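You operate a simulated robot arm through the tools that you are given. There is no shell and no other tool. Be economical: measure what you need, move in short steps, check, and stop when the job is done.

Carry out the task below with a simulated robot arm. There is one attempt and no reset: what you move stays moved.

TASK
Open the ironing cabinet drawer.
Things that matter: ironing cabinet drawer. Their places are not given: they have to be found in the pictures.

It is judged by the outcome, as a careful person would: the job done as asked, and still so three seconds after it is handed in. It fails if anything else is knocked over, pushed out of place, dropped, spilled or broken.

THE ROBOT
A 7-joint arm with a two-finger parallel gripper, fixed in place. Base frame: the origin is at the foot of the arm, x ahead of it, y to its left, z up. Lengths are in m, angles in rad, forces in N, time in s.
With the tool pointing down near the work surface it reaches from about 0.14 to 0.66 m from the base axis. Its first joint turns from -1.152 to 1.152 rad. Payload 2.4 kg.
Tool frame: the origin (TCP) lies between the finger pads and is the grasp point; the fingertips stand 0.03 m ahead of it; z points along the fingers, y is the line along which they close. The gripper opens to 0.094 m. The fingers are 0.028 m wide and 0.01 m thick; the gripper's body (0.05 by 0.096 m) begins 0.055 m behind the TCP.
Orientation is told as [roll, pitch, yaw] about the base's x, y, z axes, in that order, counted from this pose: with the fingers straight down and closing along the base's y, the tool's x points along the base's -x, its y along +y and its z along -z.

THE INTERFACE
- The arm moves only by the tool arm_command. Its argument "commands" is a list that holds one entry, the list of rows, each a list of 7 numbers: the turn, a rotation vector about the base's x, y, z in rad, then the shift along the base's x, y, z in m, then the gripper command, from -1 (shut) to 1 (fully open), values between in proportion. In form: [[[wx, wy, wz, x, y, z, hand], ...]]. A call has 1 to 10 rows; each row shifts and turns the commanded pose from where the row before left it. A row lasts 0.2 s, in which the tool goes at most 0.05 m and 0.15 rad; a call with a longer step from one row to the next is refused whole, and so is a gripper value outside its range. A pose out of reach is approached as far as the arm can. The call stops where the force on the tool passes 40 N (or 10 N more than at its start, if that is more) or the arm is blocked; 0.2 s more then pass. The fingers move at their own pace (about 0.153 m/s each) and stop on an object; they squeeze with about 20 N. The grip force told is the motor's: it shows also when the fingers shut on nothing. Time passes only in rows, and 0.2 s behind the last, so rows that do not move let the fingers close. It gives the time, the measured TCP pose, the force on the tool (base axes), the opening and the grip force at its end, in the units of the frame above (readings bear some noise), and new pictures: "pictures" is both (left out), scene, wrist or none.
- Cameras (640 x 400 px; columns grow to the right, rows downward): "scene" is fixed at [0.0303, 0.4889, 1.4144]; the picture's right is [-0.70, -0.71, 0.00], its down [-0.60, 0.59, -0.55] and it looks along [0.39, -0.38, -0.84] (base axes); focal length 368 px, centre (320, 200). "wrist" rides on the gripper at [-0.037, 0, -0.058] in the tool frame; the picture's right is [0.00, -1.00, 0.00], its down [0.97, 0.00, -0.24] and it looks along [0.24, 0.00, 0.97] (tool axes); focal length 218 px, centre (320, 200).
- point_at(camera, pixels): for up to 12 pixels [column, row] of the newest picture of that camera ("zoom" is the newest enlarged one), the place [x, y, z] in the base frame of the surface seen there, good to about 0.002 m. No time passes.
- inspect(camera, box): a new picture of the part [left, top, right, bottom] of that camera's present view, enlarged. No time passes.
- finish_job(): hands the job in; it is judged then, once.

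Work in short steps. Measure before you move; look again where a grasp or a placing could have gone wrong, and mend it. You have 60 turns and 120 pictures in all, the two below and enlarged ones among them. Open the gripper and draw the arm clear of the work before you hand the job in, unless the task says otherwise; then end with one line.

The tools are called after "Emit:" as a command line: name --argument value ..., lists and objects as JSON in quotes. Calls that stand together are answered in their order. arm_command: Moves the arm, as the interface text tells. Its arguments: {"type":"object","properties":{"commands":{"type":"array"},"pictures":{"type":"string","enum":["both","scene","wrist","none"]}},"required":["commands"]} The other tools are called the same way: point_at (camera, pixels) gives the place of the surface under pixels of a picture; inspect (camera, box) takes an enlarged picture of a part of a camera's view; finish_job () hands the job in.

At the start:

```text
time_s: 0.0
tcp_pos: [0.3725, 0.2791, 0.9369]
ee_rot: [0.001, 0.001, -0.001]
ft_force: [-0.3, -0.1, 0.1]
width: 0.094
grasp_force: 0.1
```

scene: 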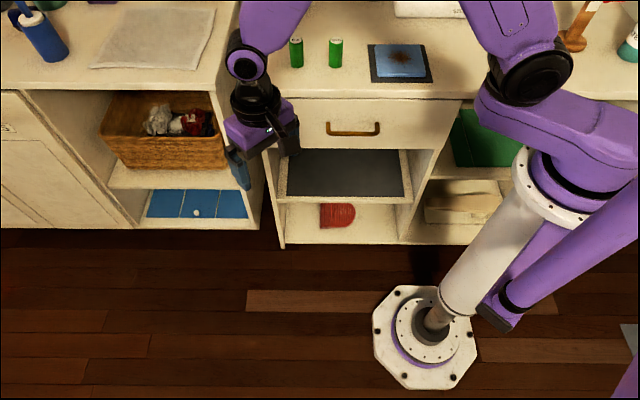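
wrist: 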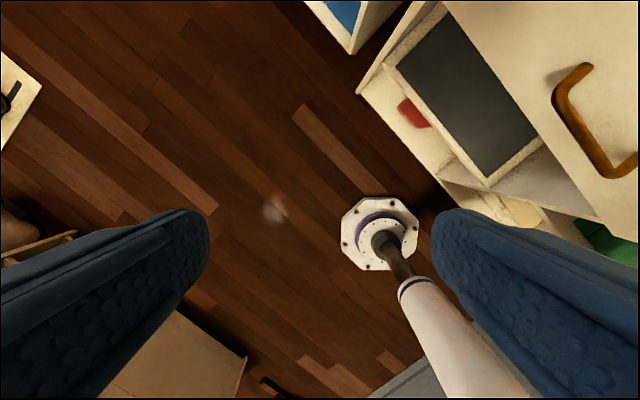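

I'll measure the handle of the drawer at around (353,130) in the scene and look closer.

Emit:
inspect --camera "scene" --box '[240, 40, 480, 250]'

Emit:
inspect --camera "scene" --box '[0, 0, 640, 400]'

Emit:
point_at --camera "scene" --pixels '[[328, 128], [353, 134], [378, 128], [353, 115], [310, 110], [305, 145], [430, 110], [425, 145], [353, 92], [345, 175], [297, 50], [425, 330]]'

```text
1.90 times, centred on (360, 145) of scene
```

zoom: 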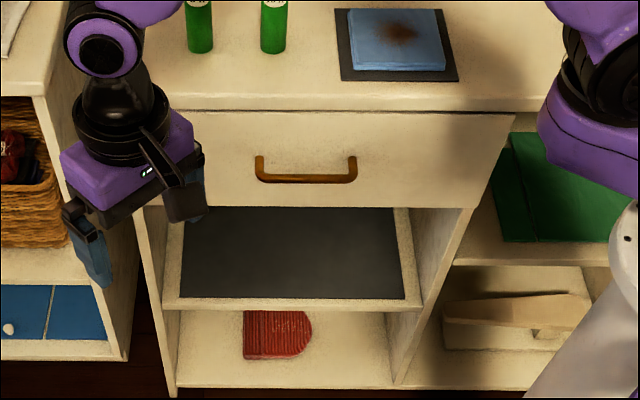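

```text
1.00 times, centred on (320, 200) of scene
```

zoom: 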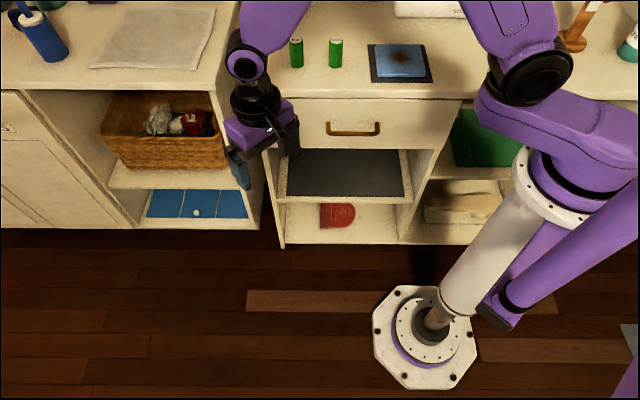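

```text
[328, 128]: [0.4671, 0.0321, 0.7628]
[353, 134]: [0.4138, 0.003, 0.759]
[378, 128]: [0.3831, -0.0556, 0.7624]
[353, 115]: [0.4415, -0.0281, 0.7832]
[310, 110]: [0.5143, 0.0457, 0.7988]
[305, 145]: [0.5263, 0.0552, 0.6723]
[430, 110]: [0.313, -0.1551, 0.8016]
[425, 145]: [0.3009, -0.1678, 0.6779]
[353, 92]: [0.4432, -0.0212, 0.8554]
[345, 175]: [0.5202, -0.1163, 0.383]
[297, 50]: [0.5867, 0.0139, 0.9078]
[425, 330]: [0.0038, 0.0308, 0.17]
```

The drawer front faces (-0.71, 0.71, 0) with its handle bar centred near (0.413, 0.0, 0.76), standing about 0.04 m off the face. I first yaw by 45° and move over in front of the handle, staying clear.

Emit:
arm_command --commands '[[[0, 0, 0.131, -0.016, -0.024, 0, 1], [0, 0, 0.131, -0.016, -0.024, 0, 1], [0, 0, 0.131, -0.016, -0.024, 0, 1], [0, 0, 0.131, -0.016, -0.024, 0, 1], [0, 0, 0.131, -0.016, -0.024, 0, 1], [0, 0, 0.131, -0.016, -0.024, 0, 1]]]'

Emit:
point_at --camera "scene" --pixels '[[340, 134], [365, 134], [353, 132], [353, 125]]'

```text
time_s: 1.4
tcp_pos: [0.2754, 0.1341, 0.9371]
ee_rot: [0.0, 0.001, 0.789]
ft_force: [-0.2, -0.1, -0.7]
width: 0.094
grasp_force: 0.0
```

scene: 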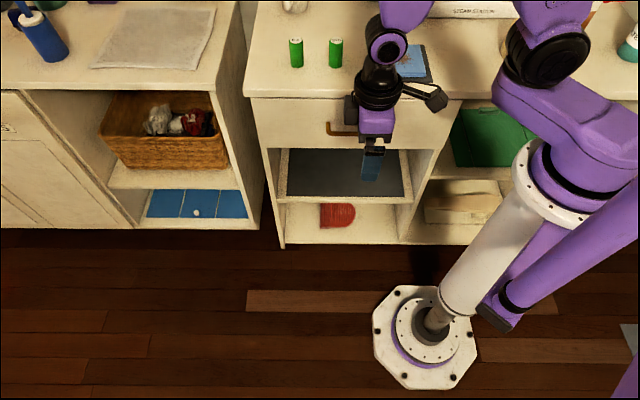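
wrist: 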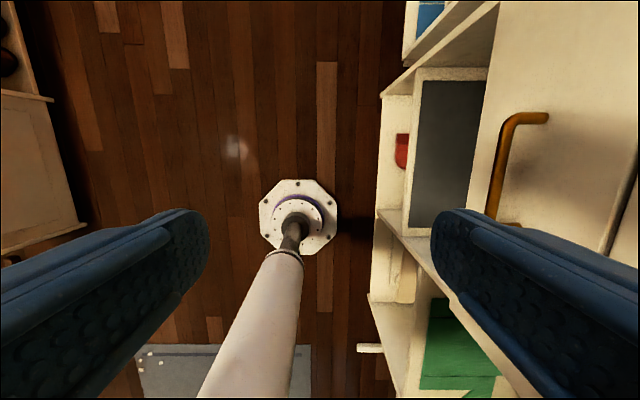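

```text
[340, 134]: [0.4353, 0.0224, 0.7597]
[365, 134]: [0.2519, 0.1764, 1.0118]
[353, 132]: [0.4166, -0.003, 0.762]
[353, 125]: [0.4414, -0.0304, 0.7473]
```

Yaw is good. Now I tilt the fingers toward the drawer face while lowering a little.

Emit:
arm_command --commands '[[[-0.092, -0.092, 0, 0, 0, -0.01, 1], [-0.092, -0.092, 0, 0, 0, -0.01, 1], [-0.092, -0.092, 0, 0, 0, -0.01, 1], [-0.092, -0.092, 0, 0, 0, -0.01, 1], [-0.092, -0.092, 0, 0, 0, -0.01, 1], [-0.092, -0.092, 0, 0, 0, -0.01, 1], [-0.092, -0.092, 0, 0, 0, -0.01, 1], [-0.092, -0.092, 0, 0, 0, -0.01, 1]]]'

```text
time_s: 3.2
tcp_pos: [0.277, 0.1351, 0.8572]
ee_rot: [-1.042, 0.0, 0.786]
ft_force: [0.2, -0.2, 0.6]
width: 0.094
grasp_force: 0.0
```

scene: 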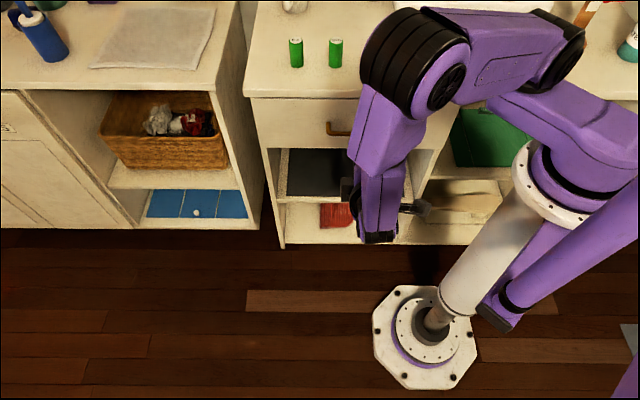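
wrist: 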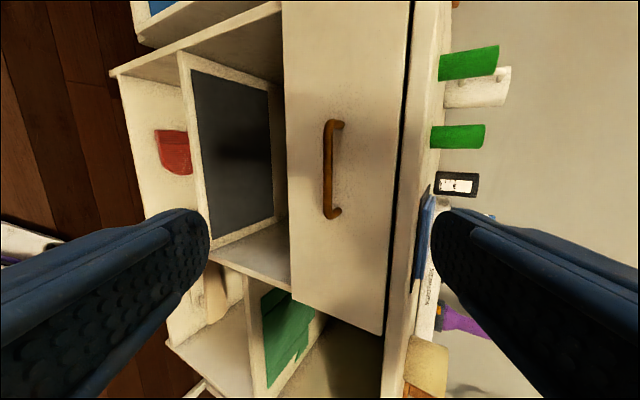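

Reachable, and the wrist view shows the handle at (333,170). I measure the bar from this view.

Emit:
point_at --camera "wrist" --pixels '[[328, 130], [328, 150], [328, 170], [328, 190], [328, 212], [324, 170], [333, 170], [350, 170], [310, 170], [400, 100]]'

Emit:
arm_command --commands '[[[-0.092, -0.092, 0, 0, 0, -0.02, 0.1], [-0.092, -0.092, 0, 0, 0, -0.02, 0.1]]]' --pictures "wrist"

```text
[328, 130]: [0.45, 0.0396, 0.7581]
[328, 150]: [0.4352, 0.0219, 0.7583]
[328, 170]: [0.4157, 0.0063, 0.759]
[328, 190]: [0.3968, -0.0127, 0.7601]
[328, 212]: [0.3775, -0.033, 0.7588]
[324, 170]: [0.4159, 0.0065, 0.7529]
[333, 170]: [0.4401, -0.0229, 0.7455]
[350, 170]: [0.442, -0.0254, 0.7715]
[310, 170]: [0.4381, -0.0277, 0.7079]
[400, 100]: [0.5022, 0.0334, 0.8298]
```

```text
time_s: 3.8
tcp_pos: [0.2756, 0.1336, 0.8174]
ee_rot: [-1.301, 0.003, 0.785]
ft_force: [0.3, -0.2, -0.6]
width: 0.0518
grasp_force: 0.1
```

wrist: 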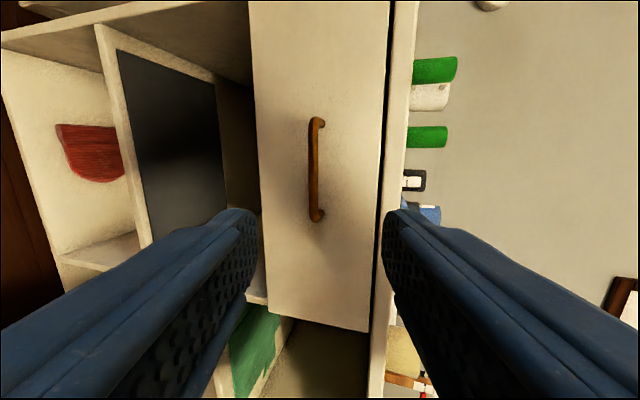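

The bar centre is at about (0.416, 0.003, 0.757). I tilt a bit more, drop to bar height and advance until shortly ahead of the bar.

Emit:
arm_command --commands '[[[-0.09, -0.09, 0, 0.005, 0.004, -0.03, 0.1], [0, 0, 0, 0, 0, -0.03, 0.1], [0, 0, 0, 0.025, -0.025, 0, 0.1], [0, 0, 0, 0.025, -0.025, 0, 0.1], [0, 0, 0, 0.025, -0.025, 0, 0.1], [0, 0, 0, 0.02, -0.02, 0, 0.1]]]'

```text
time_s: 5.2
tcp_pos: [0.378, 0.0436, 0.7543]
ee_rot: [-1.429, 0.0, 0.786]
ft_force: [-0.6, -0.3, 0.4]
width: 0.0518
grasp_force: 0.1
```

scene: 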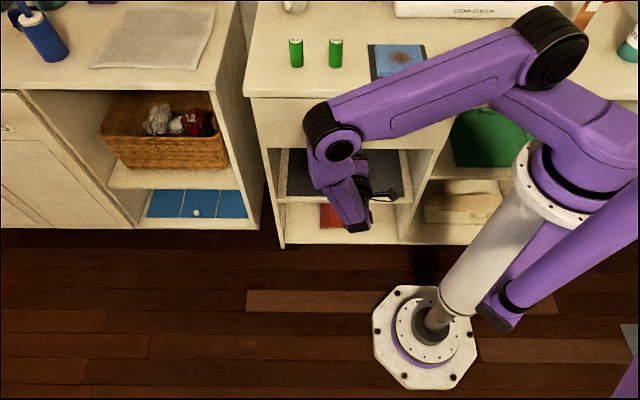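
wrist: 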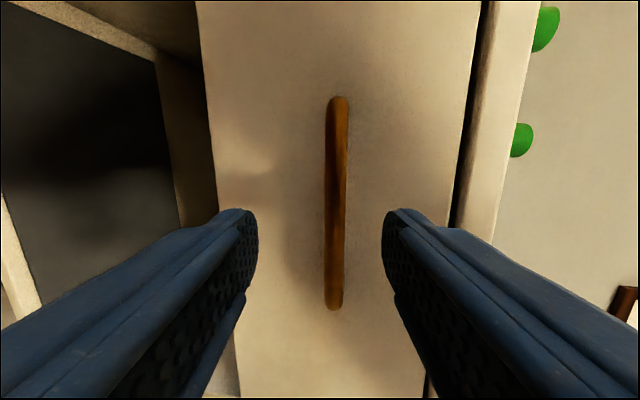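

The bar (column 336) sits between the fingers, slightly on the upper side. I raise 4 mm, advance 0.05 m and close.

Emit:
arm_command --commands '[[[0, 0, 0, 0.018, -0.018, 0.004, 0.1], [0, 0, 0, 0.017, -0.017, 0, 0.1], [0, 0, 0, 0, 0, 0, -1], [0, 0, 0, 0, 0, 0, -1]]]'

```text
time_s: 6.2
tcp_pos: [0.4118, 0.0093, 0.7566]
ee_rot: [-1.416, 0.004, 0.784]
ft_force: [-4.3, 2.3, -38.1]
width: 0.0116
grasp_force: 44.8
```

scene: 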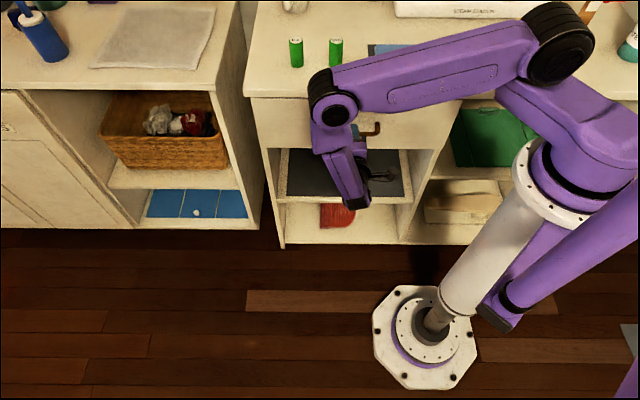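
wrist: 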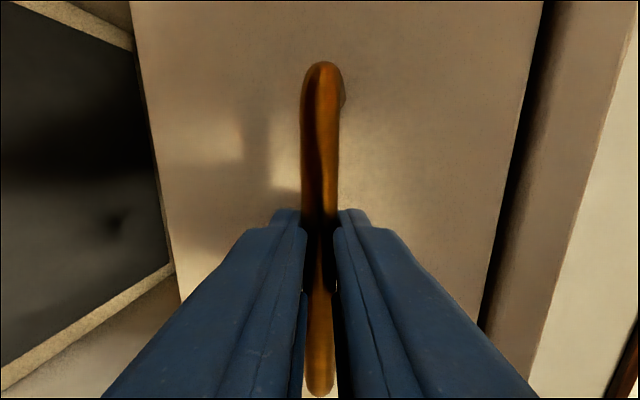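

The bar is gripped (width 0.0116 m), with a vertical load of −38 N. I ease down 2 mm to relieve it and start pulling along the outward normal.

Emit:
arm_command --commands '[[[0, 0, 0, 0, 0, -0.002, -1], [0, 0, 0, -0.007, 0.007, 0, -1], [0, 0, 0, -0.014, 0.014, 0, -1], [0, 0, 0, -0.014, 0.014, 0, -1]]]' --pictures "scene"

```text
time_s: 7.2
tcp_pos: [0.3773, 0.044, 0.756]
ee_rot: [-1.418, 0.003, 0.785]
ft_force: [5.1, 1.3, -37.5]
width: 0.0116
grasp_force: 45.0
```

scene: 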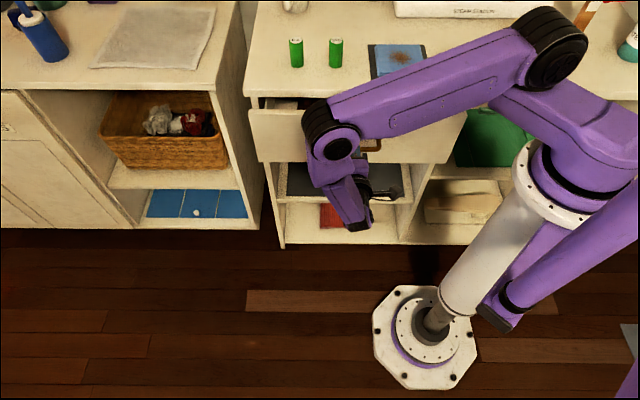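

The drawer is sliding out. I continue pulling.

Emit:
arm_command --commands '[[[0, 0, 0, -0.014, 0.014, -0.002, -1], [0, 0, 0, -0.014, 0.014, 0, -1], [0, 0, 0, -0.014, 0.014, 0, -1], [0, 0, 0, -0.014, 0.014, 0, -1], [0, 0, 0, -0.014, 0.014, 0, -1], [0, 0, 0, -0.014, 0.014, 0, -1]]]' --pictures "scene"

```text
time_s: 8.6
tcp_pos: [0.2923, 0.1298, 0.7571]
ee_rot: [-1.429, 0.001, 0.787]
ft_force: [3.8, 0.3, -12.7]
width: 0.0117
grasp_force: 44.8
```

scene: 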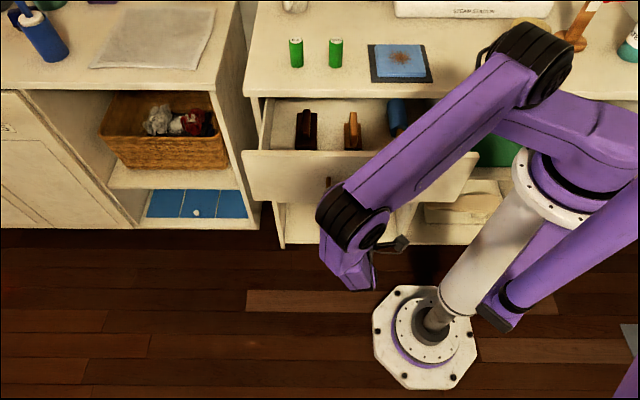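

The drawer is out by 0.17 m. I keep pulling gently to get it clearly open.

Emit:
arm_command --commands '[[[0, 0, 0, -0.012, 0.012, -0.001, -1], [0, 0, 0, -0.012, 0.012, 0, -1], [0, 0, 0, -0.012, 0.012, 0, -1], [0, 0, 0, -0.012, 0.012, 0, -1]]]' --pictures "scene"

```text
time_s: 9.6
tcp_pos: [0.2439, 0.1762, 0.7565]
ee_rot: [-1.426, 0.001, 0.783]
ft_force: [-2.8, -3.7, -11.2]
width: 0.0116
grasp_force: 44.9
```

scene: 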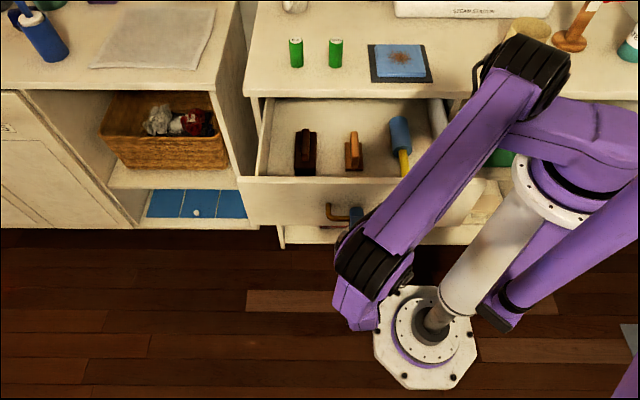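

It's out by about 0.235 m and still free. I pull a bit further, watching for the end stop.

Emit:
arm_command --commands '[[[0, 0, 0, -0.01, 0.01, 0, -1], [0, 0, 0, -0.01, 0.01, 0, -1], [0, 0, 0, -0.01, 0.01, 0, -1], [0, 0, 0, -0.01, 0.01, 0, -1]]]'

```text
time_s: 10.6
tcp_pos: [0.2034, 0.2162, 0.7573]
ee_rot: [-1.429, 0.001, 0.784]
ft_force: [-5.8, -6.0, -9.5]
width: 0.0115
grasp_force: 44.6
```

scene: 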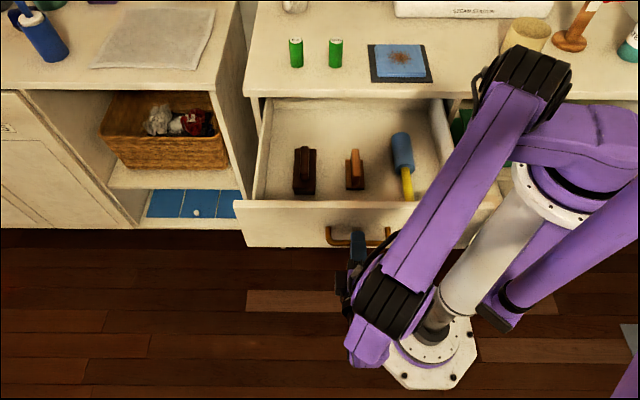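
wrist: 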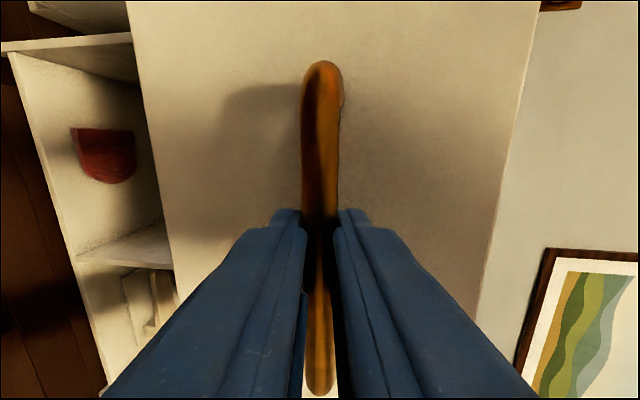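

It's about 0.29 m out with low resistance and the arm still has room. I go a few centimetres more.

Emit:
arm_command --commands '[[[0, 0, 0, -0.009, 0.009, 0, -1], [0, 0, 0, -0.009, 0.009, 0, -1], [0, 0, 0, -0.009, 0.009, 0, -1], [0, 0, 0, -0.009, 0.009, 0, -1]]]' --pictures "scene"

```text
time_s: 11.0
tcp_pos: [0.2018, 0.219, 0.7575]
ee_rot: [-1.436, 0.006, 0.78]
ft_force: [5.2, -0.9, -3.4]
width: 0.0116
grasp_force: 45.1
stopped in row 1: the force on the tool passed its limit (the readings are from after the stop); the commanded pose is now the measured one
```

scene: 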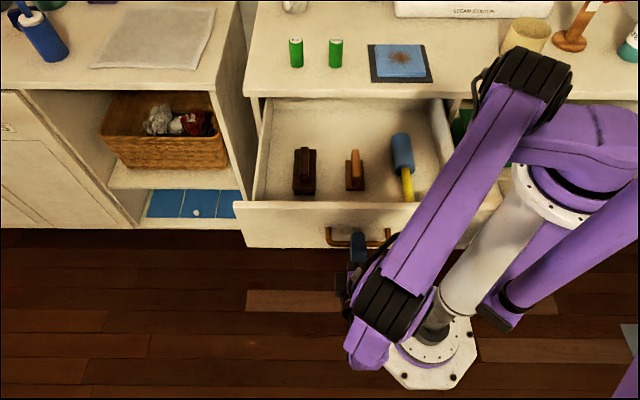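

The force limit tripped, so this is the end stop: the drawer is fully open. I open the fingers moderately, then back straight out.

Emit:
arm_command --commands '[[[0, 0, 0, 0, 0, 0, 0.1], [0, 0, 0, 0, 0, 0, 0.1], [0, 0, 0, -0.014, 0.014, 0, 0.1], [0, 0, 0, -0.014, 0.014, 0, 0.1], [0, 0, 0, -0.014, 0.014, 0, 0.1], [0, 0, 0, -0.014, 0.014, 0, 0.1]]]'

```text
time_s: 12.4
tcp_pos: [0.1476, 0.274, 0.7573]
ee_rot: [-1.436, 0.005, 0.779]
ft_force: [-0.5, -0.3, 0.3]
width: 0.0516
grasp_force: 0.0
```

scene: 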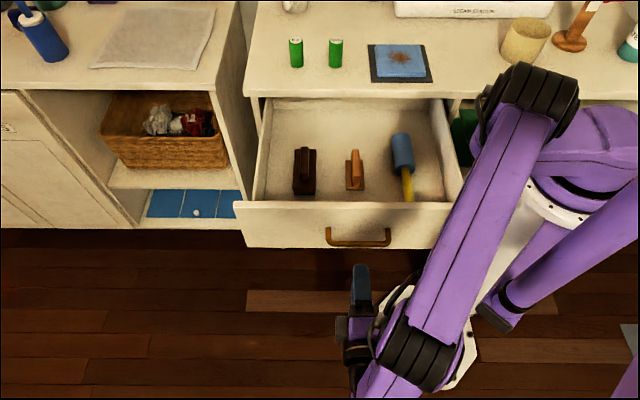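
wrist: 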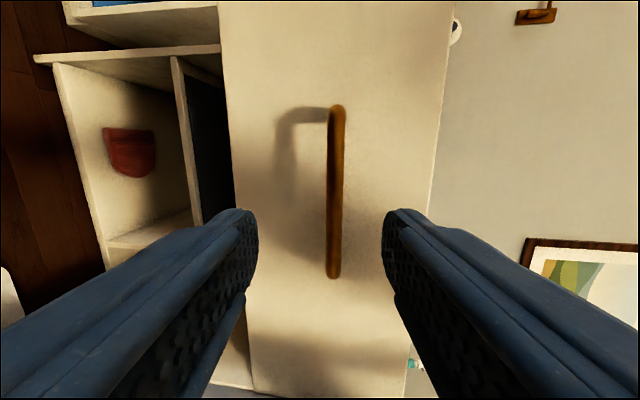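

The fingers are clear of the handle and the drawer stays open. I back off slightly more and check that it rests.

Emit:
arm_command --commands '[[[0, 0, 0, -0.01, 0.01, 0.01, 0.5], [0, 0, 0, -0.01, 0.01, 0.01, 1], [0, 0, 0, 0, 0, 0, 1], [0, 0, 0, 0, 0, 0, 1]]]' --pictures "scene"

```text
time_s: 13.4
tcp_pos: [0.1266, 0.2945, 0.7772]
ee_rot: [-1.437, 0.006, 0.779]
ft_force: [-0.5, 0.1, 0.0]
width: 0.094
grasp_force: 0.2
```

scene: 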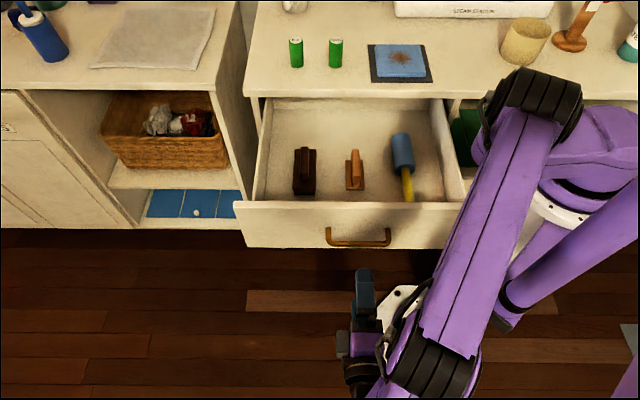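

The drawer rests fully open and the arm is clear, so I hand in.

Emit:
finish_job

```text
The job is handed in.
```

I opened the ironing cabinet drawer about 0.29 m, to what appears to be its end stop. The gripper is open and clear of the handle, and the last picture shows nothing else disturbed.
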